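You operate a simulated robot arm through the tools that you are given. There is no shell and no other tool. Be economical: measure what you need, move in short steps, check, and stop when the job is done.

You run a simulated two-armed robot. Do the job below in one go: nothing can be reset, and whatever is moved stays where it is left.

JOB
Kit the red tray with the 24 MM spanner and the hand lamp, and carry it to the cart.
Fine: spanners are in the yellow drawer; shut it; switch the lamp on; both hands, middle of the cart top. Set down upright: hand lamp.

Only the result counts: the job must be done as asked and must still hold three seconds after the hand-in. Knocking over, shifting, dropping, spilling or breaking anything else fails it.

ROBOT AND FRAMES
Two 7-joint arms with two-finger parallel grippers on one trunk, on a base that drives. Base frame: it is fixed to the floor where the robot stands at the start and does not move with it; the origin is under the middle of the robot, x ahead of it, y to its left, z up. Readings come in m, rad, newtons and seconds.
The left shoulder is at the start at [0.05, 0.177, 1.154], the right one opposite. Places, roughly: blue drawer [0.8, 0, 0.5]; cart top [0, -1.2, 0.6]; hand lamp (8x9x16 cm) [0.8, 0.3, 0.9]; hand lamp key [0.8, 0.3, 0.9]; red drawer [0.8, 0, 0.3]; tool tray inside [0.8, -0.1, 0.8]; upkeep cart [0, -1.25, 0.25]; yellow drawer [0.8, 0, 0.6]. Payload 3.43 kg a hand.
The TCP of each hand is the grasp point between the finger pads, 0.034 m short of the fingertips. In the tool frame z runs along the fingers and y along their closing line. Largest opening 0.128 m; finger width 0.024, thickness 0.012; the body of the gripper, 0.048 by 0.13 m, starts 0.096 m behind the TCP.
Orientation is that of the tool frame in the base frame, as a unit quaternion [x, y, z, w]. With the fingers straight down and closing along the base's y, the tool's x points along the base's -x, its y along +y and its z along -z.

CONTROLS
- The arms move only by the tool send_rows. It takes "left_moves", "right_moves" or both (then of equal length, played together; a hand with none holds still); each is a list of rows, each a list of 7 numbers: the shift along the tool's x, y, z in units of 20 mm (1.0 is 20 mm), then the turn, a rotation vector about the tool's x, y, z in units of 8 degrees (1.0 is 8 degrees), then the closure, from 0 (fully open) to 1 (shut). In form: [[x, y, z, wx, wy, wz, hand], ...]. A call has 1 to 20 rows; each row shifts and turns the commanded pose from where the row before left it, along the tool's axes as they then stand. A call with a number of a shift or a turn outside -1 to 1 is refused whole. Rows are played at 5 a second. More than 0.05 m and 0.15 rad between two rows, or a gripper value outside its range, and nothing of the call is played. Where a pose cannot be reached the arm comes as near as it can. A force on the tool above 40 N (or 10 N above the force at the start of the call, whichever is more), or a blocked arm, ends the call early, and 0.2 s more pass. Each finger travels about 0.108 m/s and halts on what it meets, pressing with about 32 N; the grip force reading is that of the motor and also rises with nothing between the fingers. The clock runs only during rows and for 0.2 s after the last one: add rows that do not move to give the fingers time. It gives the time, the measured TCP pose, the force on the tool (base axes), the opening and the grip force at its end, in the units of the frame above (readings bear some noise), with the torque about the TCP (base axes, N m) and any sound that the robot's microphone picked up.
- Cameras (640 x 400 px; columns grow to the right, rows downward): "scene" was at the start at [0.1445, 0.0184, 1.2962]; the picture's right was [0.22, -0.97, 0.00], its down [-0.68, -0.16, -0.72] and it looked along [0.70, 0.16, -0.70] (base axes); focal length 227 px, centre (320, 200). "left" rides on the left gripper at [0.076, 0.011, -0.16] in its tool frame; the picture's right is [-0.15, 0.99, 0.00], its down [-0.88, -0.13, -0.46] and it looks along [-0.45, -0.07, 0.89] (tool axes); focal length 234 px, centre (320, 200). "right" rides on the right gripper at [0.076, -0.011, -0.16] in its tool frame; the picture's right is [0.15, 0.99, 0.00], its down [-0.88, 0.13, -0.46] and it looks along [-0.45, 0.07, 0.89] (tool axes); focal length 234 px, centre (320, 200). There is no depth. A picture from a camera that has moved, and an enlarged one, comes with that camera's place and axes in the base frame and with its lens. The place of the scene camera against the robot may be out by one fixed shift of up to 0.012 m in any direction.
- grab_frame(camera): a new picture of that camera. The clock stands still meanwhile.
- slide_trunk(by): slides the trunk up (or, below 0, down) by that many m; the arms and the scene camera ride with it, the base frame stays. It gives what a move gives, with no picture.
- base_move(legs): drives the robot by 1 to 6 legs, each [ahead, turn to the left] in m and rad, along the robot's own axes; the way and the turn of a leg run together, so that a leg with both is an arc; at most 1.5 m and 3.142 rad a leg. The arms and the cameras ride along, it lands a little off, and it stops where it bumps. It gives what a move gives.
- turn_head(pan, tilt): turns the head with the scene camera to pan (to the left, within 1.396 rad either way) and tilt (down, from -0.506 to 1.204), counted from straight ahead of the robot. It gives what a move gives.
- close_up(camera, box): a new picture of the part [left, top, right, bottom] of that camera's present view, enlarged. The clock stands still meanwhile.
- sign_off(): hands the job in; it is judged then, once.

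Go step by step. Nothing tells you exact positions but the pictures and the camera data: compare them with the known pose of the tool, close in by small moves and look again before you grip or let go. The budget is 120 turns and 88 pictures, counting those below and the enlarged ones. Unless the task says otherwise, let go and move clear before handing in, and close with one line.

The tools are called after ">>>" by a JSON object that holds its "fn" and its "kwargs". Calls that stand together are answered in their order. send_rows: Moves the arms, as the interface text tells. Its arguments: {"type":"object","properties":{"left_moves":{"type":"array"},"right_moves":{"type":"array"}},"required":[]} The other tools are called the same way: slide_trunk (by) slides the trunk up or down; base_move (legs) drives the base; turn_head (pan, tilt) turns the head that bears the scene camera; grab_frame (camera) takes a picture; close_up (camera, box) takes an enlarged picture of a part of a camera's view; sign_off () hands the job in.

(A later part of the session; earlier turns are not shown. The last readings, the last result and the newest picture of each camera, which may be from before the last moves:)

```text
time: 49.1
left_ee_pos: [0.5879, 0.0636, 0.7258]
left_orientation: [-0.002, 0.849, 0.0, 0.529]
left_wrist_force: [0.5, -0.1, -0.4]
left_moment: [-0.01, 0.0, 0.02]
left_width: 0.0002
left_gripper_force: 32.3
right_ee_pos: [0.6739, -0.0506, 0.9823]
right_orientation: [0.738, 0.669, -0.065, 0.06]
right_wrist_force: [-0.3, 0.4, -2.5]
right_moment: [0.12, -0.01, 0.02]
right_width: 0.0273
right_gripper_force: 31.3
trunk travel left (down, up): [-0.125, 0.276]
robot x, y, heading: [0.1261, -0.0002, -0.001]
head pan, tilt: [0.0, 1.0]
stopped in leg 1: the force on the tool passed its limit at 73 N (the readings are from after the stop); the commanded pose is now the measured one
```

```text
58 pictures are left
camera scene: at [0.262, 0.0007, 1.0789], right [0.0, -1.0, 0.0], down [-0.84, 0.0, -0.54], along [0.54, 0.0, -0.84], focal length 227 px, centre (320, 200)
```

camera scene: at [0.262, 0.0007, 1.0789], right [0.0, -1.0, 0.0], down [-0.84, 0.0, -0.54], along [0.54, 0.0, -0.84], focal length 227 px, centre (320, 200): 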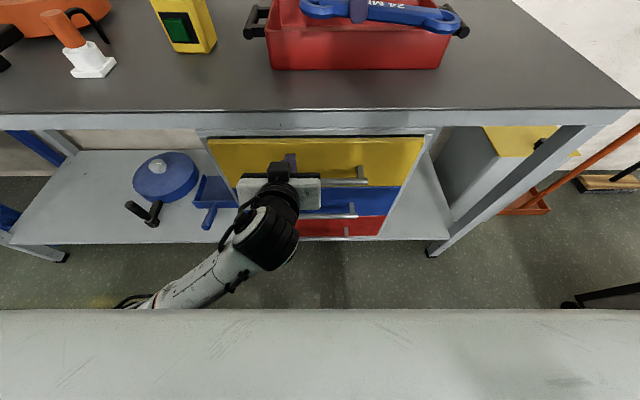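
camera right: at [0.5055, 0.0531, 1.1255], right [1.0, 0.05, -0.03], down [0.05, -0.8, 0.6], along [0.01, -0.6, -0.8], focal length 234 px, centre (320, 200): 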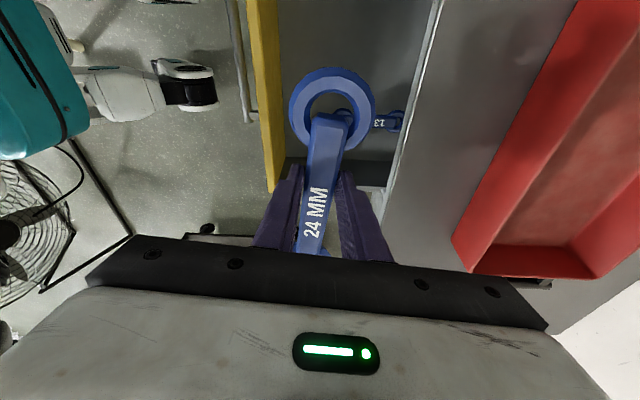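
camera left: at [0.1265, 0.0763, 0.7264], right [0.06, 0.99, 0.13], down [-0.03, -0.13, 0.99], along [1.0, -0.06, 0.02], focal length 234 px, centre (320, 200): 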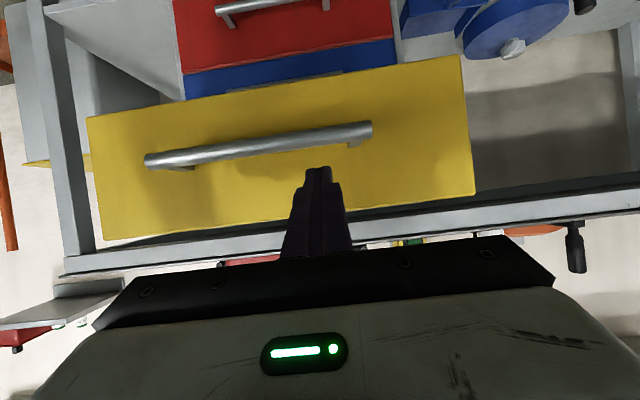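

The drawer is shut. I'll retract the left fist, level the spanner and bring it over the front part of the tray.

>>> {"fn": "send_rows", "kwargs": {"left_moves": [[0.44, 0, -0.9, 0, 0, 0, 1], [0.44, 0, -0.9, 0, 0, 0, 1], [0.44, 0, -0.9, 0, 0, 0, 1], [0.44, 0, -0.9, 0, 0, 0, 1], [0.44, 0, -0.9, 0, 0, 0, 1], [0, 0.8, 0, 0, 0, 0, 1], [0, 0.8, 0, 0, 0, 0, 1], [0, 0.8, 0, 0, 0, 0, 1]], "right_moves": [[0, 0, 0, 0, 0, -0.7, 1], [0, 0, 0, 0, -0.5, 0, 1], [0, 1, 0, 0, 0, 0, 1], [0, 1, 0, 0, 0, 0, 1], [0, 1, 0, 0, 0, 0, 1], [0, 1, 0, 0, 0, 0, 1], [0, 1, 0, 0, 0, 0, 1], [0.12, 0.9, 0.5, 0, 0, 0, 1]]}}

>>> {"fn": "grab_frame", "kwargs": {"camera": "right"}}

>>> {"fn": "grab_frame", "kwargs": {"camera": "scene"}}

```text
time: 50.2
left_ee_pos: [0.5491, 0.142, 0.7419]
left_orientation: [-0.086, 0.828, 0.066, 0.55]
left_wrist_force: [1.4, 0.7, 0.1]
left_moment: [0.02, 0.01, -0.02]
left_width: 0.0002
left_gripper_force: 31.5
right_ee_pos: [0.6746, -0.0735, 0.9915]
right_orientation: [0.714, 0.692, -0.083, 0.07]
right_wrist_force: [0.3, -0.1, -1.6]
right_moment: [0.12, 0.02, -0.01]
right_width: 0.0275
right_gripper_force: 31.8
right hand out of reach, approached as far as the arm can: row 2, 3, 4, 5
trunk travel left (down, up): [-0.125, 0.276]
robot x, y, heading: [0.1298, 0.0007, 0.0]
head pan, tilt: [0.0, 1.0]
stopped in row 5 (left hand): the arm was blocked; the commanded pose is now the measured one
```

```text
57 pictures are left
camera right: at [0.6693, 0.0354, 1.1299], right [0.99, 0.11, -0.05], down [0.12, -0.77, 0.63], along [0.04, -0.63, -0.77], focal length 234 px, centre (320, 200)
```

right: 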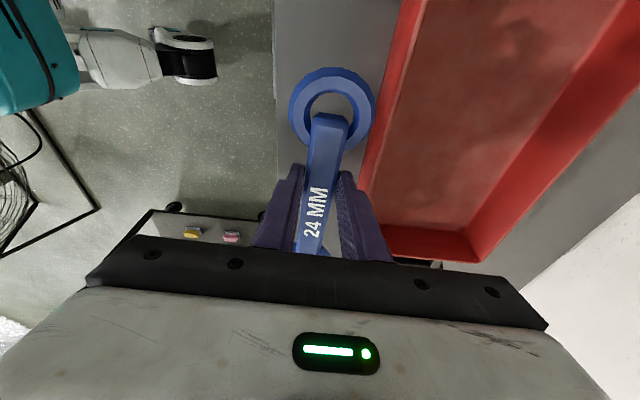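

```text
56 pictures are left
camera scene: at [0.2621, 0.0004, 1.079], right [0.0, -1.0, 0.0], down [-0.84, 0.0, -0.54], along [0.54, 0.0, -0.84], focal length 227 px, centre (320, 200)
```

scene: 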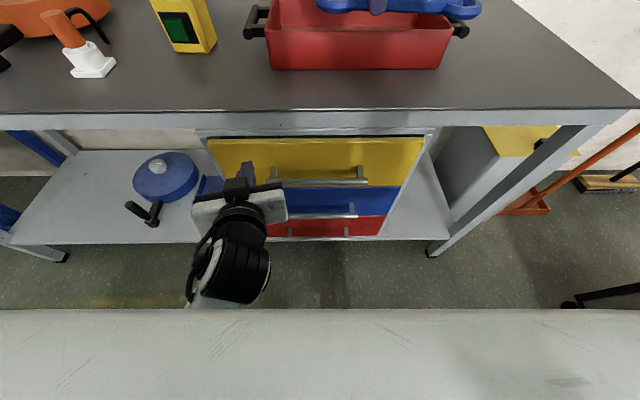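

The left arm was blocked near the body and the right arm is at its height limit with the trunk this low. I'll back off, raise the trunk and continue.

>>> {"fn": "base_move", "kwargs": {"legs": [[-0.13, 0]]}}

>>> {"fn": "slide_trunk", "kwargs": {"by": 0.2}}

>>> {"fn": "grab_frame", "kwargs": {"camera": "scene"}}

```text
time: 51.5
left_ee_pos: [0.4198, 0.1422, 0.7423]
left_orientation: [-0.087, 0.828, 0.068, 0.55]
left_wrist_force: [0.5, -0.8, -0.3]
left_moment: [-0.01, 0.02, -0.02]
left_width: 0.0002
left_gripper_force: 31.6
right_ee_pos: [0.5445, -0.073, 0.9925]
right_orientation: [0.713, 0.693, -0.081, 0.072]
right_wrist_force: [0.5, 0.3, -3.1]
right_moment: [0.1, 0.02, 0.01]
right_width: 0.0277
right_gripper_force: 31.7
trunk travel left (down, up): [-0.125, 0.276]
robot x, y, heading: [-0.0012, 0.0037, 0.005]
head pan, tilt: [0.0, 1.0]
```

```text
time: 53.7
left_ee_pos: [0.4198, 0.1422, 0.9418]
left_orientation: [-0.087, 0.828, 0.068, 0.55]
left_wrist_force: [-0.1, -1.1, -0.2]
left_moment: [-0.05, 0.03, 0.01]
left_width: 0.0
left_gripper_force: 31.8
right_ee_pos: [0.5445, -0.0729, 1.1917]
right_orientation: [0.713, 0.692, -0.083, 0.071]
right_wrist_force: [-0.3, -0.7, -2.1]
right_moment: [0.11, 0.02, -0.01]
right_width: 0.0275
right_gripper_force: 32.3
trunk travel left (down, up): [-0.325, 0.076]
robot x, y, heading: [-0.0024, 0.0004, 0.004]
head pan, tilt: [0.0, 1.0]
```

```text
55 pictures are left
camera scene: at [0.1318, 0.0007, 1.2789], right [0.0, -1.0, 0.0], down [-0.84, 0.0, -0.54], along [0.54, 0.0, -0.84], focal length 227 px, centre (320, 200)
```

scene: 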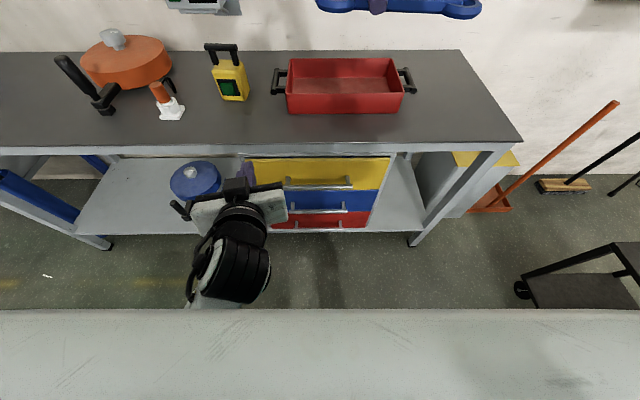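

Clear view of the tray; I'll enlarge it to measure.

>>> {"fn": "close_up", "kwargs": {"camera": "scene", "box": [190, 30, 430, 180]}}

>>> {"fn": "grab_frame", "kwargs": {"camera": "right"}}

```text
2.67 times, centred on (310, 105) of scene
camera zoom: at [0.1318, 0.0007, 1.2789], right [0.0, -1.0, 0.0], down [-0.84, 0.0, -0.54], along [0.54, 0.0, -0.84], focal length 606 px, centre (347, 453)
```

zoom: 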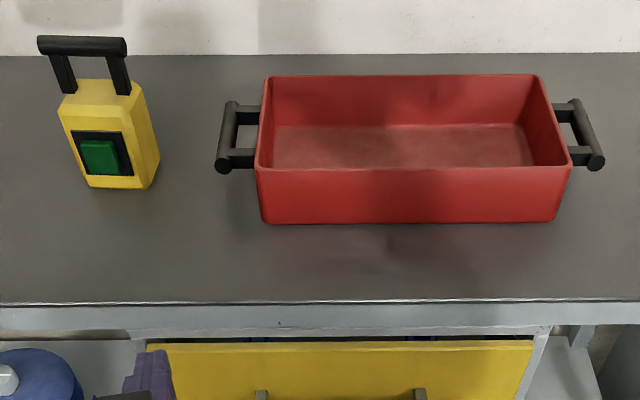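

```text
53 pictures are left
camera right: at [0.5387, 0.0361, 1.3302], right [0.99, 0.11, -0.05], down [0.12, -0.77, 0.63], along [0.04, -0.63, -0.77], focal length 234 px, centre (320, 200)
```

right: 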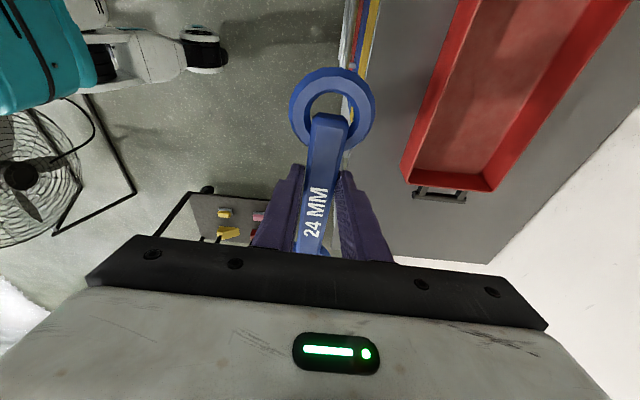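

Measured: the tray rim is x 0.753–0.946, y −0.246–0.10 at z 0.89, the bench top is z ≈ 0.815, and the lamp is near [0.873, 0.288] turned about −12°. I'll drive in and take the spanner over the front strip of the tray.

>>> {"fn": "base_move", "kwargs": {"legs": [[0.15, 0]]}}

>>> {"fn": "send_rows", "kwargs": {"right_moves": [[0, 0.8, 0, 0, 0, 0, 1], [0, 0.8, 0, 0, 0, 0, 1], [0, 0.8, 0, 0, 0, 0, 1], [0, 0.8, 0, 0, 0, 0, 1], [0, 0.8, 0, 0, 0, 0, 1], [0.2, 0, 0.97, 0, 0, 0, 1], [0.2, 0, 0.97, 0, 0, 0, 1], [0.2, 0, 0.97, 0, 0, 0, 1], [0.2, 0, 0.97, 0, 0, 0, 1], [0.2, 0, 0.97, 0, 0, 0, 1], [0.2, 0, 0.97, 0, 0, 0, 1], [0.2, 0, 0.97, 0, 0, 0, 1], [0.2, 0, 0.97, 0, 0, 0, 1], [0.2, 0, 0.97, 0, 0, 0, 1], [0.2, 0, 0.97, 0, 0, 0, 1]]}}

>>> {"fn": "grab_frame", "kwargs": {"camera": "right"}}

>>> {"fn": "grab_frame", "kwargs": {"camera": "scene"}}

```text
time: 55.0
left_ee_pos: [0.5642, 0.1445, 0.9421]
left_orientation: [-0.089, 0.827, 0.069, 0.55]
left_wrist_force: [0.1, -0.1, -0.7]
left_moment: [-0.02, 0.02, -0.02]
left_width: 0.0
left_gripper_force: 31.8
right_ee_pos: [0.6906, -0.0695, 1.1915]
right_orientation: [0.711, 0.695, -0.082, 0.07]
right_wrist_force: [0.7, 0.4, -2.1]
right_moment: [0.09, 0.01, 0.02]
right_width: 0.0278
right_gripper_force: 32.0
trunk travel left (down, up): [-0.325, 0.076]
robot x, y, heading: [0.1399, 0.0056, 0.009]
head pan, tilt: [0.0, 1.0]
```

```text
time: 58.2
left_ee_pos: [0.5644, 0.1454, 0.9429]
left_orientation: [-0.089, 0.828, 0.068, 0.55]
left_wrist_force: [-0.4, -0.1, -0.2]
left_moment: [0.02, 0.04, 0.0]
left_width: 0.0
left_gripper_force: 32.1
right_ee_pos: [0.6939, -0.0675, 0.9798]
right_orientation: [0.711, 0.695, -0.082, 0.071]
right_wrist_force: [-0.2, 0.4, -3.4]
right_moment: [0.09, -0.01, 0.0]
right_width: 0.0275
right_gripper_force: 32.0
right hand out of reach, approached as far as the arm can: row 1, 2, 3, 4, 5
trunk travel left (down, up): [-0.325, 0.076]
robot x, y, heading: [0.1469, 0.0038, 0.007]
head pan, tilt: [0.0, 1.0]
```

```text
52 pictures are left
camera right: at [0.6873, 0.0424, 1.1182], right [0.99, 0.12, -0.04], down [0.12, -0.77, 0.63], along [0.04, -0.63, -0.77], focal length 234 px, centre (320, 200)
```

right: 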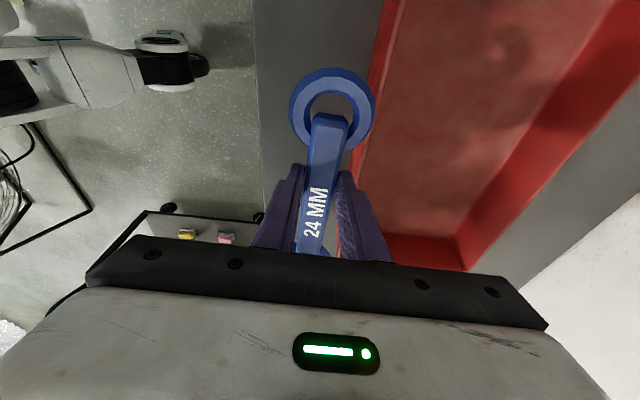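

```text
51 pictures are left
camera scene: at [0.2774, 0.002, 1.279], right [0.01, -1.0, 0.0], down [-0.84, -0.01, -0.54], along [0.54, 0.0, -0.84], focal length 227 px, centre (320, 200)
```

scene: 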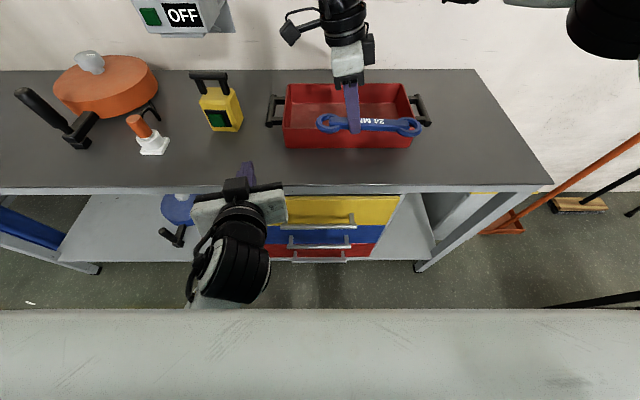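

Now lower, I'll move the spanner forward over the tray and a little left to centre it.

>>> {"fn": "send_rows", "kwargs": {"right_moves": [[0.5, 1, 0, 0, 0, 0, 1], [0.5, 1, 0, 0, 0, 0, 1], [0.5, 1, 0, 0, 0, 0, 1], [0.1, 1, 0, 0, 0, 0, 1], [0, 1, 0, 0, 0, 0, 1]]}}

>>> {"fn": "grab_frame", "kwargs": {"camera": "right"}}

```text
time: 59.4
left_ee_pos: [0.5637, 0.1452, 0.9427]
left_orientation: [-0.089, 0.828, 0.068, 0.55]
left_wrist_force: [0.3, 0.2, -0.2]
left_moment: [0.0, 0.03, 0.04]
left_width: 0.0001
left_gripper_force: 31.6
right_ee_pos: [0.7424, -0.0353, 0.9749]
right_orientation: [0.712, 0.694, -0.083, 0.071]
right_wrist_force: [-0.1, -0.3, -1.7]
right_moment: [0.04, 0.02, -0.05]
right_width: 0.0276
right_gripper_force: 32.2
right hand out of reach, approached as far as the arm can: row 3, 4, 5
trunk travel left (down, up): [-0.325, 0.076]
robot x, y, heading: [0.1455, -0.0021, 0.007]
head pan, tilt: [0.0, 1.0]
```

```text
50 pictures are left
camera right: at [0.7353, 0.0727, 1.1136], right [0.99, 0.12, -0.05], down [0.12, -0.76, 0.63], along [0.04, -0.63, -0.77], focal length 234 px, centre (320, 200)
```

right: 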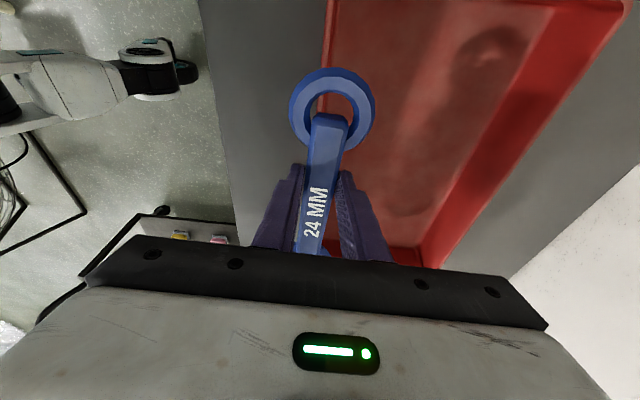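

Arm's forward limit reached; I'll drive 6 cm further.

>>> {"fn": "base_move", "kwargs": {"legs": [[0.06, 0]]}}

>>> {"fn": "grab_frame", "kwargs": {"camera": "right"}}

>>> {"fn": "close_up", "kwargs": {"camera": "scene", "box": [240, 50, 480, 200]}}

```text
time: 60.4
left_ee_pos: [0.6251, 0.1468, 0.9421]
left_orientation: [-0.091, 0.828, 0.07, 0.549]
left_wrist_force: [-0.3, 0.3, -0.3]
left_moment: [0.01, -0.02, -0.02]
left_width: 0.0
left_gripper_force: 32.3
right_ee_pos: [0.8031, -0.0346, 0.9761]
right_orientation: [0.711, 0.695, -0.082, 0.072]
right_wrist_force: [0.3, 0.7, -2.8]
right_moment: [0.07, 0.0, -0.03]
right_width: 0.0278
right_gripper_force: 31.8
trunk travel left (down, up): [-0.325, 0.076]
robot x, y, heading: [0.2039, 0.0035, 0.006]
head pan, tilt: [0.0, 1.0]
```

```text
49 pictures are left
camera right: at [0.7964, 0.0744, 1.1133], right [0.99, 0.12, -0.05], down [0.12, -0.76, 0.63], along [0.04, -0.63, -0.77], focal length 234 px, centre (320, 200)
```

right: 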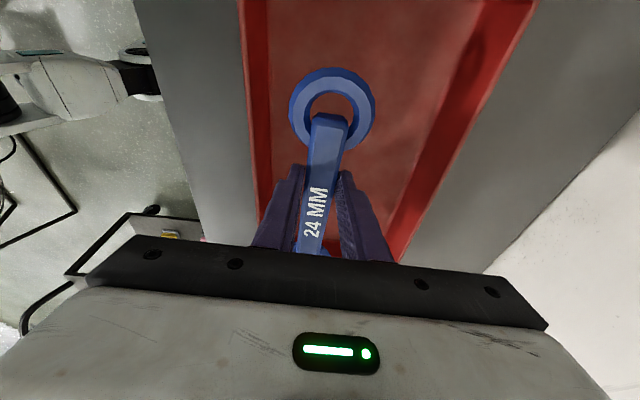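

```text
2.67 times, centred on (360, 125) of scene
camera zoom: at [0.3386, 0.0028, 1.2788], right [0.01, -1.0, 0.0], down [-0.84, -0.01, -0.54], along [0.54, 0.0, -0.84], focal length 606 px, centre (213, 400)
```

zoom: 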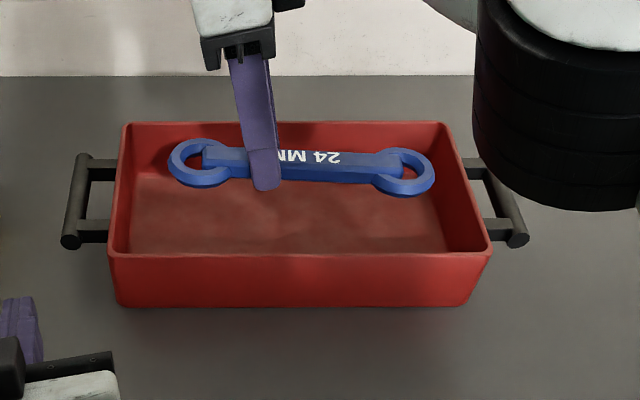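

The spanner is level over the front strip of the tray. I'll lower it in, finishing in small steps.

>>> {"fn": "send_rows", "kwargs": {"right_moves": [[0.216, 0, 0.976, 0, 0, 0, 1], [0.216, 0, 0.976, 0, 0, 0, 1], [0.216, 0, 0.976, 0, 0, 0, 1], [0.216, 0, 0.976, 0, 0, 0, 1], [0.216, 0, 0.976, 0, 0, 0, 1], [0.05, 0, 0.25, 0, 0, 0, 1], [0.05, 0, 0.25, 0, 0, 0, 1]]}}

>>> {"fn": "close_up", "kwargs": {"camera": "scene", "box": [240, 50, 480, 200]}}

```text
time: 61.8
left_ee_pos: [0.6223, 0.1469, 0.9446]
left_orientation: [-0.091, 0.826, 0.07, 0.552]
left_wrist_force: [1.3, -0.4, 1.0]
left_moment: [-0.02, 0.0, -0.01]
left_width: 0.0
left_gripper_force: 31.8
right_ee_pos: [0.8032, -0.0329, 0.8822]
right_orientation: [0.712, 0.694, -0.079, 0.075]
right_wrist_force: [-4.2, 0.1, 16.3]
right_moment: [-0.07, 0.09, -0.12]
right_width: 0.0277
right_gripper_force: 32.4
trunk travel left (down, up): [-0.325, 0.076]
robot x, y, heading: [0.2018, 0.0008, 0.008]
head pan, tilt: [0.0, 1.0]
stopped in row 7 (right hand): the force on the tool passed its limit at 45 N (the readings are from after the stop); the commanded pose is now the measured one
```

```text
2.67 times, centred on (360, 125) of scene
camera zoom: at [0.3357, 0.0029, 1.2793], right [0.01, -1.0, 0.0], down [-0.84, -0.01, -0.54], along [0.54, 0.0, -0.84], focal length 606 px, centre (213, 400)
```

zoom: 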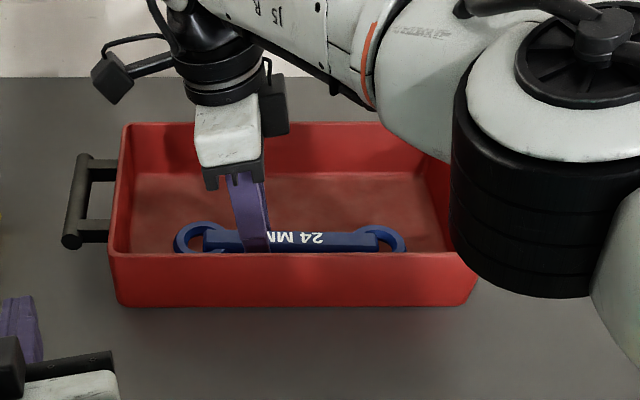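

The spanner rests on the tray floor (contact at TCP z 0.882). I'll open the fingers just a little and lift out.

>>> {"fn": "send_rows", "kwargs": {"right_moves": [[0, 0, 0, 0, 0, 0, 0.7], [0, 0, 0, 0, 0, 0, 0.7], [0, 0, 0, 0, 0, 0, 0.68], [-0.1, 0, -0.49, 0, 0, 0, 0.68], [-0.2, 0, -0.976, 0, 0, 0, 0.68], [-0.2, 0, -0.976, 0, 0, 0, 0.68], [-0.2, 0, -0.976, 0, 0, 0, 0.68], [-0.2, 0, -0.976, 0, 0, 0, 0.68], [-0.2, 0, -0.976, 0, 0, 0, 0.68], [-0.2, 0, -0.976, 0, 0, 0, 0.68]]}}

>>> {"fn": "grab_frame", "kwargs": {"camera": "scene"}}

```text
time: 64.2
left_ee_pos: [0.6245, 0.1454, 0.9425]
left_orientation: [-0.09, 0.827, 0.069, 0.551]
left_wrist_force: [-0.6, -1.1, 0.4]
left_moment: [0.0, -0.04, -0.01]
left_width: 0.0
left_gripper_force: 31.7
right_ee_pos: [0.8125, -0.064, 1.0176]
right_orientation: [0.734, 0.671, -0.074, 0.067]
right_wrist_force: [0.5, 0.8, -0.4]
right_moment: [-0.02, 0.02, 0.02]
right_width: 0.0413
right_gripper_force: 0.0
right hand out of reach, approached as far as the arm can: row 10
trunk travel left (down, up): [-0.325, 0.076]
robot x, y, heading: [0.2021, 0.0031, 0.006]
head pan, tilt: [0.0, 1.0]
stopped in row 10 (right hand): the arm was blocked; the commanded pose is now the measured one
```

```text
46 pictures are left
camera scene: at [0.3376, 0.0028, 1.279], right [0.01, -1.0, 0.0], down [-0.84, -0.01, -0.54], along [0.54, 0.0, -0.84], focal length 227 px, centre (320, 200)
```

scene: 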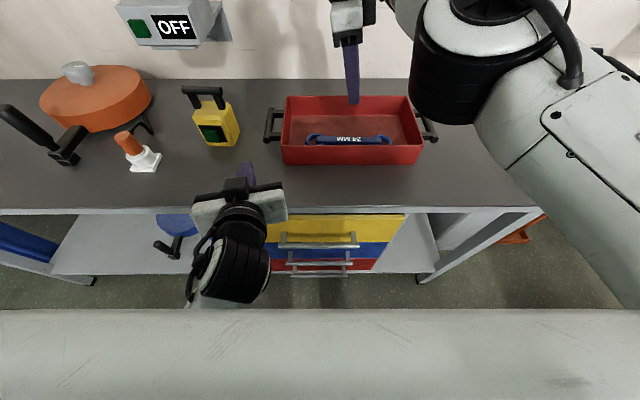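

The spanner is in the tray. I'll check its placement from the right camera and look at the lamp with the left.

>>> {"fn": "grab_frame", "kwargs": {"camera": "right"}}

>>> {"fn": "close_up", "kwargs": {"camera": "scene", "box": [140, 60, 300, 160]}}

```text
45 pictures are left
camera right: at [0.8102, 0.0424, 1.1568], right [1.0, 0.05, -0.03], down [0.06, -0.78, 0.62], along [0.01, -0.62, -0.78], focal length 234 px, centre (320, 200)
```

right: 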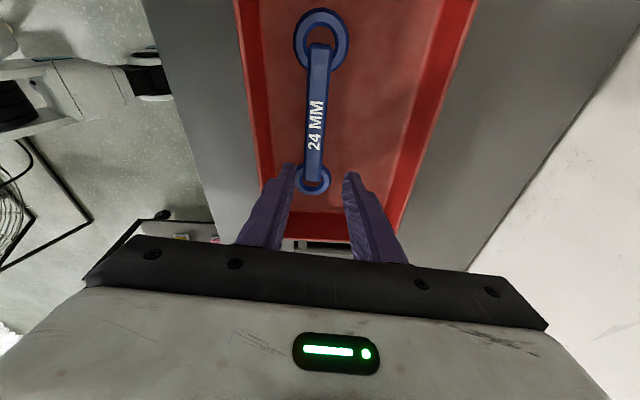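

```text
4.00 times, centred on (220, 110) of scene
camera zoom: at [0.3376, 0.0028, 1.279], right [0.01, -1.0, 0.0], down [-0.84, -0.01, -0.54], along [0.54, 0.0, -0.84], focal length 909 px, centre (720, 560)
```

zoom: 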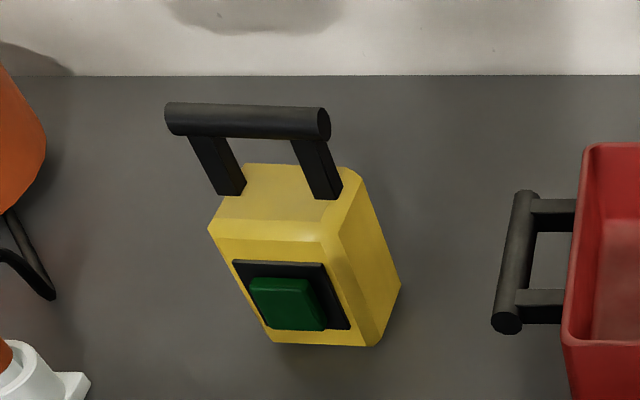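

The spanner is at x ≈ 0.80 on the tray floor, with about 11 cm free behind it. The lamp key is near [0.79, 0.28, 0.876]. I'll straighten the left fist and bring it in front of the key.

>>> {"fn": "send_rows", "kwargs": {"left_moves": [[0, 0, 0, 0.75, 0, 0.31, 1], [0, 0, 0, 0.75, 0, 0.31, 1], [0.07, 0.96, 0.8, 0, 0, 0, 1], [0.07, 0.96, 0.8, 0, 0, 0, 1], [0.07, 0.96, 0.8, 0, 0, 0, 1], [0.07, 0.96, 0.8, 0, 0, 0, 1], [0.07, 0.96, 0.8, 0, 0, 0, 1], [0.07, 0.96, 0.7, 0, 0, 0, 1], [0.07, 0.96, 0.4, 0, 0, 0, 1]]}}

>>> {"fn": "grab_frame", "kwargs": {"camera": "left"}}

>>> {"fn": "grab_frame", "kwargs": {"camera": "scene"}}

```text
time: 66.2
left_ee_pos: [0.7203, 0.2771, 0.8911]
left_orientation: [0.004, 0.833, 0.006, 0.554]
left_wrist_force: [1.2, 0.6, 0.8]
left_moment: [0.01, 0.02, 0.0]
left_width: 0.0
left_gripper_force: 32.0
left hand out of reach, approached as far as the arm can: row 2
right_ee_pos: [0.8123, -0.0634, 1.0179]
right_orientation: [0.734, 0.672, -0.073, 0.066]
right_wrist_force: [0.5, 1.2, -0.4]
right_moment: [-0.03, -0.04, 0.02]
right_width: 0.041
right_gripper_force: 0.1
trunk travel left (down, up): [-0.325, 0.076]
robot x, y, heading: [0.2025, 0.0015, 0.009]
head pan, tilt: [0.0, 1.0]
```

```text
43 pictures are left
camera left: at [0.5428, 0.2881, 0.8823], right [0.06, 0.99, 0.15], down [-0.08, -0.14, 0.99], along [1.0, -0.07, 0.07], focal length 234 px, centre (320, 200)
```

left: 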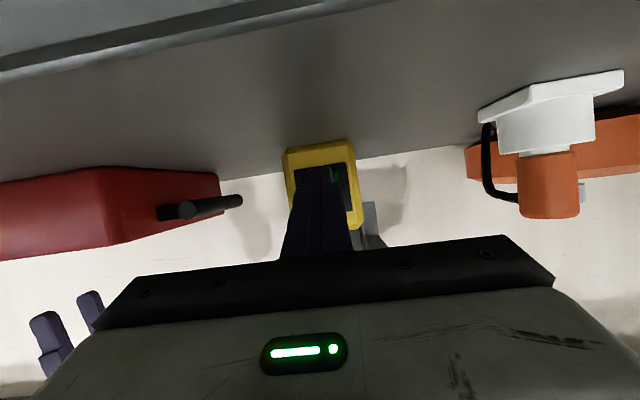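

```text
42 pictures are left
camera scene: at [0.3375, 0.0028, 1.279], right [0.01, -1.0, 0.0], down [-0.84, -0.01, -0.54], along [0.54, 0.0, -0.84], focal length 227 px, centre (320, 200)
```

scene: 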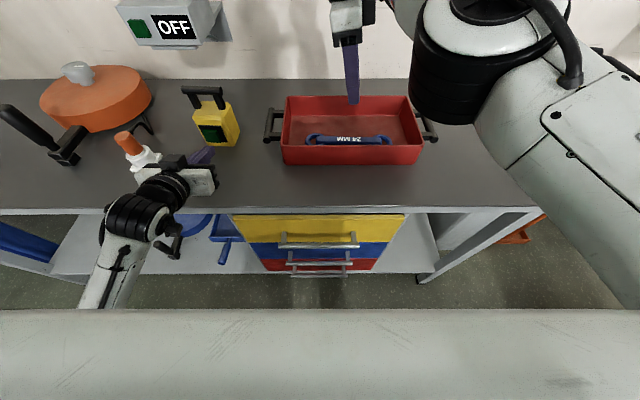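

The fist is almost in line with the key; I'll enlarge to see the offset.

>>> {"fn": "close_up", "kwargs": {"camera": "left", "box": [256, 120, 416, 220]}}

```text
4.00 times, centred on (336, 170) of left
camera zoom: at [0.5428, 0.2881, 0.8823], right [0.06, 0.99, 0.15], down [-0.08, -0.14, 0.99], along [1.0, -0.07, 0.07], focal length 937 px, centre (256, 320)
```

zoom: 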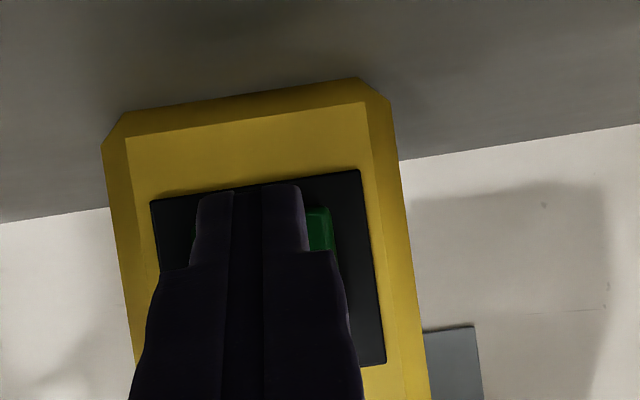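

The key centre is near [0.79, 0.275, 0.89], so I'll rise 1 cm and creep forward.

>>> {"fn": "send_rows", "kwargs": {"left_moves": [[-0.46, 0, -0.19, 0, 0, 0, 1], [-0.15, 0, 0.37, 0, 0, 0, 1], [-0.15, 0, 0.37, 0, 0, 0, 1], [-0.15, 0, 0.37, 0, 0, 0, 1], [-0.15, 0, 0.37, 0, 0, 0, 1]]}}

>>> {"fn": "close_up", "kwargs": {"camera": "scene", "box": [140, 60, 300, 160]}}

```text
time: 67.4
left_ee_pos: [0.7528, 0.2774, 0.9001]
left_orientation: [0.004, 0.833, 0.006, 0.553]
left_wrist_force: [-1.1, 0.2, -1.0]
left_moment: [-0.02, -0.02, 0.01]
left_width: 0.0
left_gripper_force: 32.4
right_ee_pos: [0.8114, -0.0641, 1.0168]
right_orientation: [0.733, 0.673, -0.073, 0.067]
right_wrist_force: [-0.7, 0.1, -1.0]
right_moment: [-0.02, 0.0, 0.0]
right_width: 0.0413
right_gripper_force: 0.0
trunk travel left (down, up): [-0.325, 0.076]
robot x, y, heading: [0.206, -0.0014, 0.011]
head pan, tilt: [0.0, 1.0]
heard: click
```

```text
4.00 times, centred on (220, 110) of scene
camera zoom: at [0.3375, 0.0027, 1.279], right [0.01, -1.0, 0.0], down [-0.84, -0.01, -0.54], along [0.54, 0.0, -0.84], focal length 909 px, centre (720, 560)
```

zoom: 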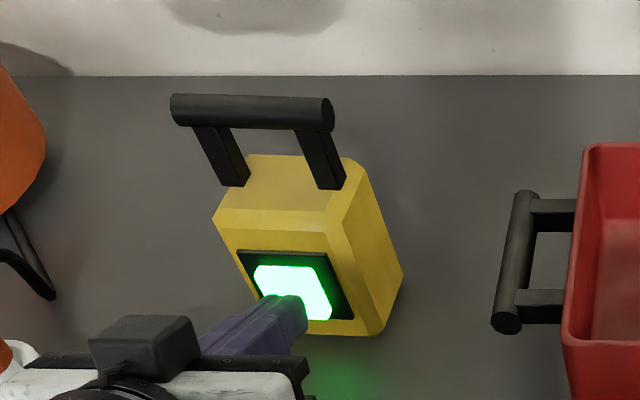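

A click was heard and the lamp is lit. I'll retract the fist straight back, open it and reduce the pitch ready to grip the lamp by its sides.

>>> {"fn": "send_rows", "kwargs": {"left_moves": [[0.38, 0, -0.92, 0, 0, 0, 1], [0.38, 0, -0.92, 0, 0, 0, 1], [0.38, 0, -0.92, 0, 0, 0, 0.8], [0.38, 0, -0.92, 0, 0, 0, 0.4], [0.38, 0, -0.92, 0, 0, 0, 0], [-0.9, 0, -0.4, 0, 1, 0, 0], [-0.9, 0, -0.4, 0, 1, 0, 0], [0, 0, 0, 0, 0, 0, 0]]}}

>>> {"fn": "grab_frame", "kwargs": {"camera": "left"}}

>>> {"fn": "close_up", "kwargs": {"camera": "scene", "box": [140, 60, 300, 160]}}

```text
time: 69.2
left_ee_pos: [0.6541, 0.2751, 0.9413]
left_orientation: [0.002, 0.902, 0.007, 0.432]
left_wrist_force: [-1.0, 0.0, 0.0]
left_moment: [-0.01, -0.01, 0.02]
left_width: 0.1278
left_gripper_force: 0.1
right_ee_pos: [0.8128, -0.0637, 1.0172]
right_orientation: [0.734, 0.672, -0.073, 0.067]
right_wrist_force: [-0.9, -0.7, -0.5]
right_moment: [0.04, 0.01, -0.01]
right_width: 0.0413
right_gripper_force: 0.0
trunk travel left (down, up): [-0.325, 0.076]
robot x, y, heading: [0.2043, -0.0018, 0.006]
head pan, tilt: [0.0, 1.0]
```

```text
39 pictures are left
camera left: at [0.4822, 0.2861, 0.9808], right [0.09, 0.99, 0.13], down [0.2, -0.14, 0.97], along [0.98, -0.06, -0.21], focal length 234 px, centre (320, 200)
```

left: 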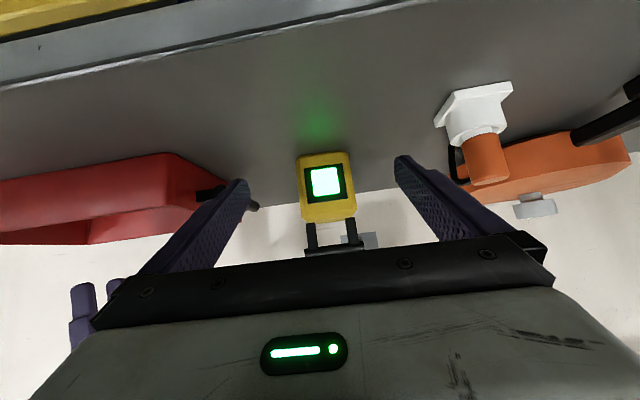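

```text
4.00 times, centred on (220, 110) of scene
camera zoom: at [0.3373, 0.0027, 1.2791], right [0.01, -1.0, 0.0], down [-0.84, -0.01, -0.54], along [0.54, 0.0, -0.84], focal length 909 px, centre (720, 560)
```

zoom: 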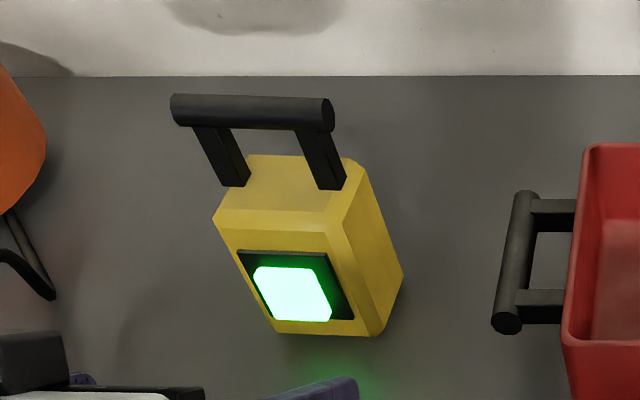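

Lamp lit and standing. I'll advance the open left hand around the lamp body.

>>> {"fn": "send_rows", "kwargs": {"left_moves": [[-0.53, 0, 0.98, 0, 0, 0, 0], [-0.53, 0, 0.98, 0, 0, 0, 0], [-0.53, 0, 0.98, 0, 0, 0, 0], [-0.53, 0, 0.98, 0, 0, 0, 0], [-0.53, 0, 0.98, 0, 0, 0, 0], [-0.53, 0, 0.98, 0, 0, 0, 0]]}}

>>> {"fn": "grab_frame", "kwargs": {"camera": "left"}}

>>> {"fn": "close_up", "kwargs": {"camera": "scene", "box": [140, 60, 300, 160]}}

```text
time: 70.6
left_ee_pos: [0.7864, 0.277, 0.9174]
left_orientation: [0.003, 0.902, 0.007, 0.431]
left_wrist_force: [-0.6, 0.8, 0.4]
left_moment: [0.03, -0.01, 0.0]
left_width: 0.1281
left_gripper_force: 0.1
right_ee_pos: [0.8112, -0.0637, 1.0178]
right_orientation: [0.734, 0.672, -0.073, 0.067]
right_wrist_force: [0.1, -0.5, 0.1]
right_moment: [-0.01, 0.01, 0.01]
right_width: 0.0408
right_gripper_force: 0.0
trunk travel left (down, up): [-0.325, 0.076]
robot x, y, heading: [0.1998, -0.0001, 0.008]
head pan, tilt: [0.0, 1.0]
```

```text
37 pictures are left
camera left: at [0.6142, 0.2863, 0.9569], right [0.09, 0.99, 0.13], down [0.2, -0.14, 0.97], along [0.98, -0.06, -0.21], focal length 234 px, centre (320, 200)
```

left: 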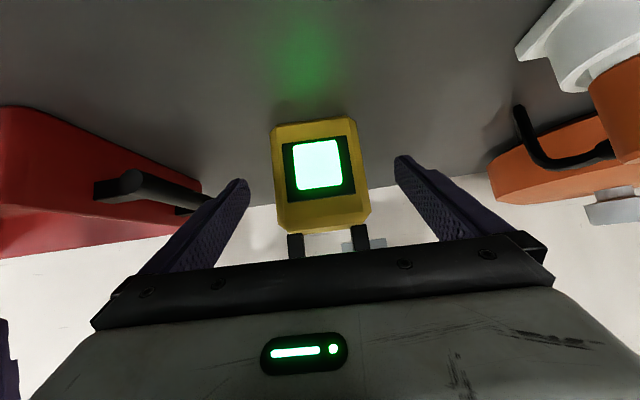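

```text
4.00 times, centred on (220, 110) of scene
camera zoom: at [0.3377, 0.0027, 1.279], right [0.01, -1.0, 0.0], down [-0.84, -0.01, -0.54], along [0.54, 0.0, -0.84], focal length 909 px, centre (720, 560)
```

zoom: 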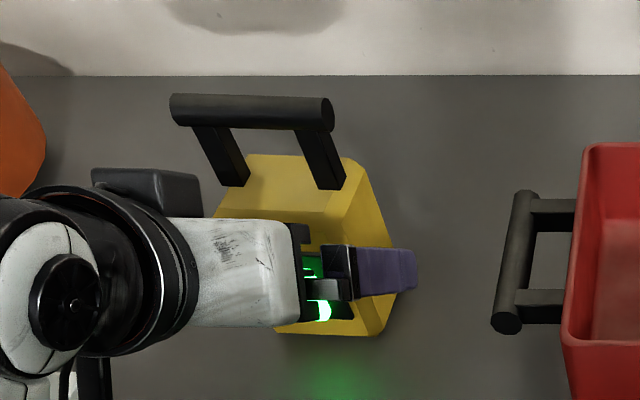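

Well centred. I'll go the last 6 cm and close on the sides.

>>> {"fn": "send_rows", "kwargs": {"left_moves": [[-0.53, 0, 0.98, 0, 0, 0, 0], [-0.53, 0, 0.98, 0, 0, 0, 0], [-0.5, 0, 0.8, 0, 0, 0, 0], [0, 0, 0, 0, 0, 0, 0.3], [0, 0, 0, 0, 0, 0, 0.6], [0, 0, 0, 0, 0, 0, 1], [0, 0, 0, 0, 0, 0, 1]]}}

>>> {"fn": "grab_frame", "kwargs": {"camera": "left"}}

>>> {"fn": "close_up", "kwargs": {"camera": "scene", "box": [140, 60, 300, 160]}}

```text
time: 72.2
left_ee_pos: [0.8503, 0.2769, 0.9069]
left_orientation: [0.003, 0.902, 0.007, 0.432]
left_wrist_force: [1.1, -1.5, 0.8]
left_moment: [-0.29, -0.2, 0.02]
left_width: 0.0799
left_gripper_force: 32.1
right_ee_pos: [0.8121, -0.0633, 1.0177]
right_orientation: [0.734, 0.672, -0.073, 0.067]
right_wrist_force: [0.2, -0.1, 0.5]
right_moment: [0.01, 0.0, 0.01]
right_width: 0.041
right_gripper_force: 0.1
trunk travel left (down, up): [-0.325, 0.076]
robot x, y, heading: [0.1991, 0.0018, 0.011]
head pan, tilt: [0.0, 1.0]
```

```text
35 pictures are left
camera left: at [0.6775, 0.2886, 0.9463], right [0.09, 0.99, 0.13], down [0.2, -0.14, 0.97], along [0.98, -0.06, -0.21], focal length 234 px, centre (320, 200)
```

left: 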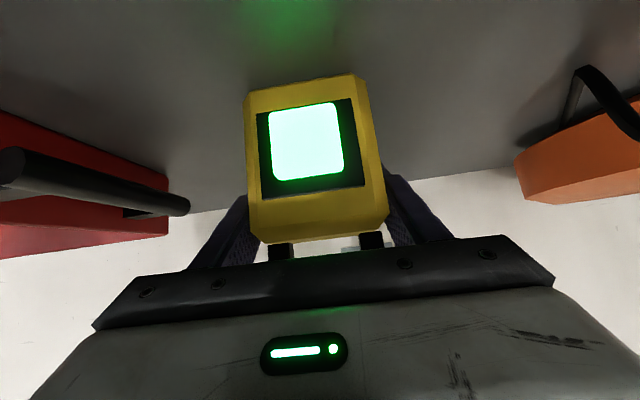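

```text
4.00 times, centred on (220, 110) of scene
camera zoom: at [0.3375, 0.0025, 1.279], right [0.01, -1.0, 0.0], down [-0.84, -0.01, -0.54], along [0.54, 0.0, -0.84], focal length 909 px, centre (720, 560)
```

zoom: 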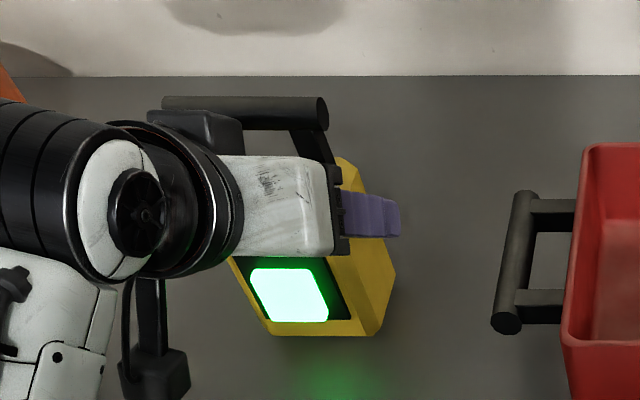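

The lamp is held (80 mm). I'll raise the trunk, which lifts both hands, then move the right hand aside to the right.

>>> {"fn": "slide_trunk", "kwargs": {"by": 0.07}}

>>> {"fn": "send_rows", "kwargs": {"left_moves": [[-0.78, 0, -0.627, 0, 0, 0, 1], [-0.78, 0, -0.627, 0, 0, 0, 1], [-0.78, 0, -0.627, 0, 0, 0, 1], [0, 0, 0, 0, 0, 0, 1], [0, 0, 0, 0, 0, 0, 1], [0, 0, 0, 0, 0, 0, 1], [0, 0, 0, 0, 0, 0, 1], [0, 0, 0, 0, 0, 0, 1], [0, 0, 0, 0, 0, 0, 1], [0, 0, 0, 0, 0, 0, 1], [0, 0, 0, 0, 0, 0, 1]], "right_moves": [[-1, -0.5, 0, 0, 0, 0, 0.5], [-1, -0.5, 0, 0, 0, 0, 0.2], [-1, -0.5, 0, 0, 0, 0, 0], [-1, -0.5, 0, 0, 0, 0, 0], [-1, -0.5, 0, 0, 0, 0, 0], [-1, -0.5, 0, 0, 0, 0, 0], [-1, -0.5, 0, 0, 0, 0, 0], [-1, -0.5, 0, 0, 0, 0, 0], [-1, 0, 0, 0, 0, 0, 0], [-1, 0, 0, 0, 0, 0, 0], [-1, 0, 0, 0, 0, 0, 0]]}}

>>> {"fn": "grab_frame", "kwargs": {"camera": "scene"}}

```text
time: 73.3
left_ee_pos: [0.8508, 0.2779, 0.9755]
left_orientation: [0.003, 0.902, 0.007, 0.431]
left_wrist_force: [0.6, -0.3, -4.8]
left_moment: [0.0, -0.06, 0.0]
left_width: 0.0801
left_gripper_force: 31.9
right_ee_pos: [0.8121, -0.0641, 1.0864]
right_orientation: [0.734, 0.672, -0.074, 0.066]
right_wrist_force: [-0.7, 0.2, -0.1]
right_moment: [0.01, 0.0, 0.02]
right_width: 0.0411
right_gripper_force: 0.1
trunk travel left (down, up): [-0.395, 0.006]
robot x, y, heading: [0.2065, 0.0011, 0.007]
head pan, tilt: [0.0, 1.0]
```

```text
time: 75.7
left_ee_pos: [0.852, 0.2788, 1.0368]
left_orientation: [0.003, 0.902, 0.007, 0.431]
left_wrist_force: [0.0, -0.2, -4.4]
left_moment: [0.0, -0.09, 0.0]
left_width: 0.08
left_gripper_force: 31.8
right_ee_pos: [0.8162, -0.0788, 1.0922]
right_orientation: [0.732, 0.674, -0.074, 0.067]
right_wrist_force: [0.0, -0.1, -1.0]
right_moment: [0.01, 0.0, 0.0]
right_width: 0.1281
right_gripper_force: 0.0
right hand out of reach, approached as far as the arm can: row 1, 2, 3, 4, 5, 6, 7, 8, 9, 10, 11
trunk travel left (down, up): [-0.395, 0.006]
robot x, y, heading: [0.2026, 0.0014, 0.013]
head pan, tilt: [0.0, 1.0]
```

```text
33 pictures are left
camera scene: at [0.3379, 0.0029, 1.3489], right [0.01, -1.0, 0.0], down [-0.84, -0.01, -0.54], along [0.54, 0.0, -0.84], focal length 227 px, centre (320, 200)
```

scene: 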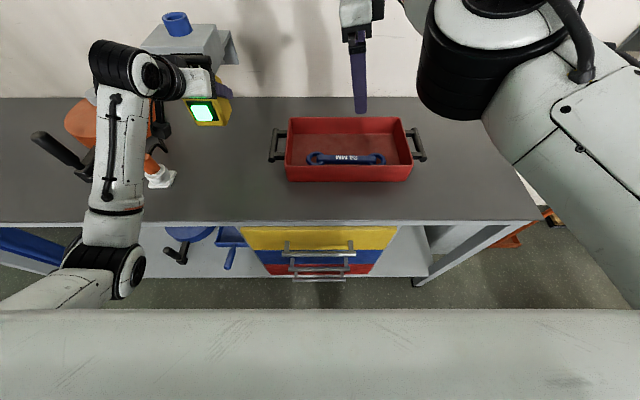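

The right arm is at its reach limit; I'll dip it slightly, turn it back to the normal closing-along-y attitude and pull it back.

>>> {"fn": "send_rows", "kwargs": {"right_moves": [[0, -1, 0.8, 0, 0, 0, 0], [0, -1, 0.8, 0, 0, 0, 0], [0, -1, 0, 0, 0, -1, 0], [0, -1, 0, 0, 0, -1, 0], [0, -1, 0, 0, 0, -1, 0], [0, 0, 0, 0, 0, -1, 0], [0, 0, 0, 0, 0, -1, 0], [0, 0, 0, 0, 0, -1, 0], [0, 0, 0, 0, 0, -1, 0], [0, 0, 0, 0, 0, -1, 0], [0, 0, 0, 0, 0, -1, 0], [0, 0, 0, 0, 0, -1, 0], [0, 0, 0, 0, 0, -1, 0], [0, 0, 0, 0, 0, -0.5, 0]]}}

```text
time: 78.7
left_ee_pos: [0.8518, 0.278, 1.0368]
left_orientation: [0.003, 0.902, 0.007, 0.432]
left_wrist_force: [-0.2, 0.7, -4.6]
left_moment: [0.01, -0.03, -0.01]
left_width: 0.08
left_gripper_force: 32.0
right_ee_pos: [0.8038, -0.0658, 1.1174]
right_orientation: [0.215, 0.972, -0.099, 0.005]
right_wrist_force: [0.5, -0.3, -0.1]
right_moment: [0.01, -0.04, -0.01]
right_width: 0.1282
right_gripper_force: 0.2
right hand out of reach, approached as far as the arm can: row 1, 2, 3, 4, 5
trunk travel left (down, up): [-0.395, 0.006]
robot x, y, heading: [0.2031, -0.001, 0.01]
head pan, tilt: [0.0, 1.0]
```

Nearly back to the normal attitude. I'll finish that and move the right hand back and to the right.

>>> {"fn": "send_rows", "kwargs": {"right_moves": [[0, 0, 0, 0, 0, -1, 0], [0, 0, 0, 0, 0, -1, 0], [0, 0, 0, 0, 0, -1, 0], [0, 0, 0, -0.7, 0, 0, 0], [0, 0, 0, -0.7, 0, 0, 0], [0.8, -1, 0, 0, 0, 0, 0], [0.8, -1, 0, 0, 0, 0, 0], [0.8, -1, 0, 0, 0, 0, 0], [0.8, -1, 0, 0, 0, 0, 0], [0.8, -1, 0, 0, 0, 0, 0], [0.8, -1, 0, 0, 0, 0, 0], [0.8, -1, 0, 0, 0, 0, 0], [0.8, -1, 0, 0, 0, 0, 0], [0, -1, 0, 0, 0, 0, 0], [0, -1, 0, 0, 0, 0, 0]]}}

>>> {"fn": "grab_frame", "kwargs": {"camera": "scene"}}

```text
time: 81.9
left_ee_pos: [0.8504, 0.279, 1.0367]
left_orientation: [0.003, 0.902, 0.006, 0.431]
left_wrist_force: [0.0, -0.1, -3.5]
left_moment: [-0.01, -0.05, -0.03]
left_width: 0.08
left_gripper_force: 32.3
right_ee_pos: [0.792, -0.1863, 1.1392]
right_orientation: [0.007, 1.0, 0.001, -0.012]
right_wrist_force: [0.5, 0.0, -0.6]
right_moment: [0.0, 0.0, 0.01]
right_width: 0.1283
right_gripper_force: 0.0
right hand out of reach, approached as far as the arm can: row 4, 5, 6, 7, 8, 9, 10, 11
trunk travel left (down, up): [-0.395, 0.006]
robot x, y, heading: [0.2038, 0.0009, 0.011]
head pan, tilt: [0.0, 1.0]
```

```text
32 pictures are left
camera scene: at [0.3377, 0.0027, 1.349], right [0.01, -1.0, 0.0], down [-0.84, -0.01, -0.54], along [0.54, 0.0, -0.84], focal length 227 px, centre (320, 200)
```

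scene: 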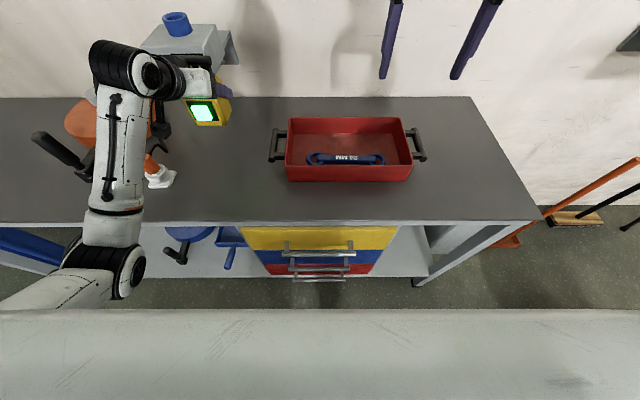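

The right hand is clear. I'll move it a bit further right and bring the lamp over towards the tray.

>>> {"fn": "send_rows", "kwargs": {"left_moves": [[0, -1, 0, 0, 0, 0, 1], [0, -1, 0, 0, 0, 0, 1], [0, -1, 0, 0, 0, 0, 1], [0, -1, 0, 0, 0, 0, 1], [0, -1, 0, 0, 0, 0, 1], [0, -1, 0, 0, 0, 0, 1], [0, -1, 0, 0, 0, 0, 1], [0, -1, 0, 0, 0, 0, 1], [0, -1, 0, 0, 0, 0, 1], [0, -1, 0, 0, 0, 0, 1], [0, -1, 0, 0, 0, 0, 1], [0, -1, 0, 0, 0, 0, 1], [0, -1, 0, 0, 0, 0, 1], [0, -1, 0, 0, 0, 0, 1]], "right_moves": [[0.6, -1, 0, 0, 0, 0, 0], [0.6, -1, 0, 0, 0, 0, 0], [0.6, -1, 0, 0, 0, 0, 0], [0.6, -1, 0, 0, 0, 0, 0], [0.6, -1, 0, 0, 0, 0, 0], [0.6, -1, 0, 0, 0, 0, 0], [0, 0, 0, 0, 0, 0, 0], [0, 0, 0, 0, 0, 0, 0], [0, 0, 0, 0, 0, 0, 0], [0, 0, 0, 0, 0, 0, 0], [0, 0, 0, 0, 0, 0, 0], [0, 0, 0, 0, 0, 0, 0], [0, 0, 0, 0, 0, 0, 0], [0, 0, 0, 0, 0, 0, 0]]}}

>>> {"fn": "grab_frame", "kwargs": {"camera": "scene"}}

```text
time: 84.9
left_ee_pos: [0.8533, 0.0027, 1.0286]
left_orientation: [0.001, 0.903, 0.011, 0.43]
left_wrist_force: [0.4, 1.2, -4.7]
left_moment: [0.03, -0.04, -0.02]
left_width: 0.0797
left_gripper_force: 32.3
right_ee_pos: [0.7172, -0.3091, 1.1417]
right_orientation: [0.007, 1.0, -0.001, -0.012]
right_wrist_force: [-0.2, -0.1, 0.3]
right_moment: [0.01, 0.01, 0.01]
right_width: 0.128
right_gripper_force: 0.1
trunk travel left (down, up): [-0.395, 0.006]
robot x, y, heading: [0.2018, 0.0023, 0.006]
head pan, tilt: [0.0, 1.0]
```

```text
31 pictures are left
camera scene: at [0.338, 0.0027, 1.3489], right [0.01, -1.0, 0.0], down [-0.84, -0.01, -0.54], along [0.54, 0.0, -0.84], focal length 227 px, centre (320, 200)
```

scene: 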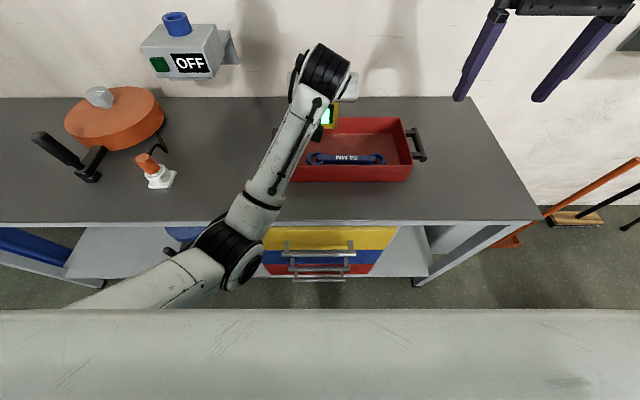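

Continuing to the lamp's spot over the tray, then checking from the cameras.

>>> {"fn": "send_rows", "kwargs": {"left_moves": [[0, -1, 0, 0, 0, 0, 1], [0, -1, 0, 0, 0, 0, 1], [0, -1, 0, 0, 0, 0, 1], [-0.53, -0.4, 0.66, 0, 0, 0, 1], [0, 0, 0, 0, 0, 0, 1]]}}

>>> {"fn": "grab_frame", "kwargs": {"camera": "left"}}

>>> {"fn": "grab_frame", "kwargs": {"camera": "right"}}

>>> {"fn": "close_up", "kwargs": {"camera": "scene", "box": [240, 70, 480, 220]}}

```text
time: 86.3
left_ee_pos: [0.8631, 0.0033, 0.9355]
left_orientation: [-0.018, 0.925, 0.064, 0.375]
left_wrist_force: [-0.8, 0.2, -3.7]
left_moment: [0.0, -0.08, -0.01]
left_width: 0.08
left_gripper_force: 31.9
right_ee_pos: [0.7161, -0.3093, 1.1411]
right_orientation: [0.007, 1.0, -0.001, -0.011]
right_wrist_force: [-0.5, 0.6, -1.0]
right_moment: [-0.01, 0.02, -0.02]
right_width: 0.1281
right_gripper_force: 0.1
trunk travel left (down, up): [-0.395, 0.006]
robot x, y, heading: [0.2062, 0.0024, 0.01]
head pan, tilt: [0.0, 1.0]
stopped in row 5 (left hand): the arm was blocked; the commanded pose is now the measured one
```

```text
30 pictures are left
camera left: at [0.6972, -0.0051, 0.9954], right [0.02, 0.98, 0.2], down [0.33, -0.2, 0.92], along [0.94, 0.04, -0.33], focal length 234 px, centre (320, 200)
```

left: 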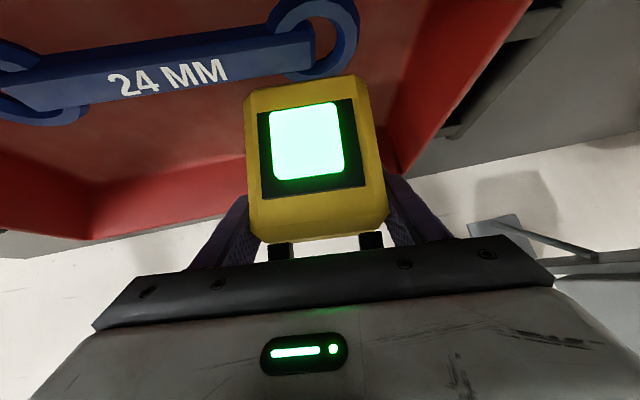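

```text
29 pictures are left
camera right: at [0.6448, -0.319, 1.302], right [-0.13, 0.99, 0.0], down [0.89, 0.12, 0.43], along [0.43, 0.06, -0.9], focal length 234 px, centre (320, 200)
```

right: 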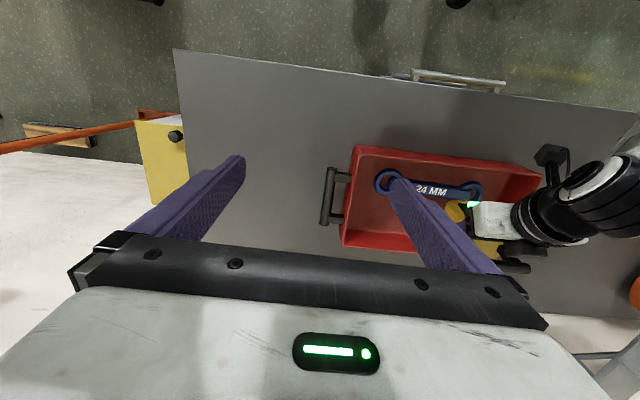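

```text
2.67 times, centred on (360, 145) of scene
camera zoom: at [0.338, 0.0028, 1.3489], right [0.01, -1.0, 0.0], down [-0.84, -0.01, -0.54], along [0.54, 0.0, -0.84], focal length 606 px, centre (213, 347)
```

zoom: 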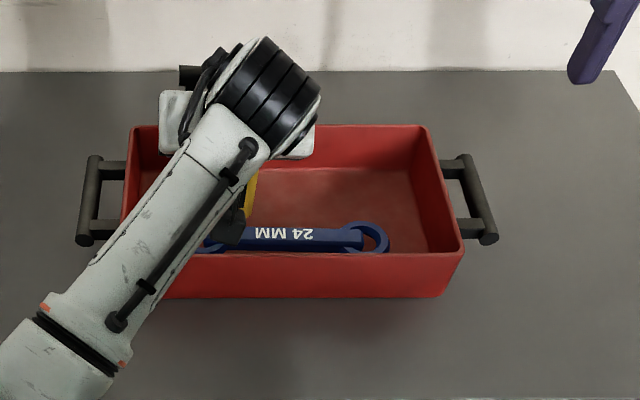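

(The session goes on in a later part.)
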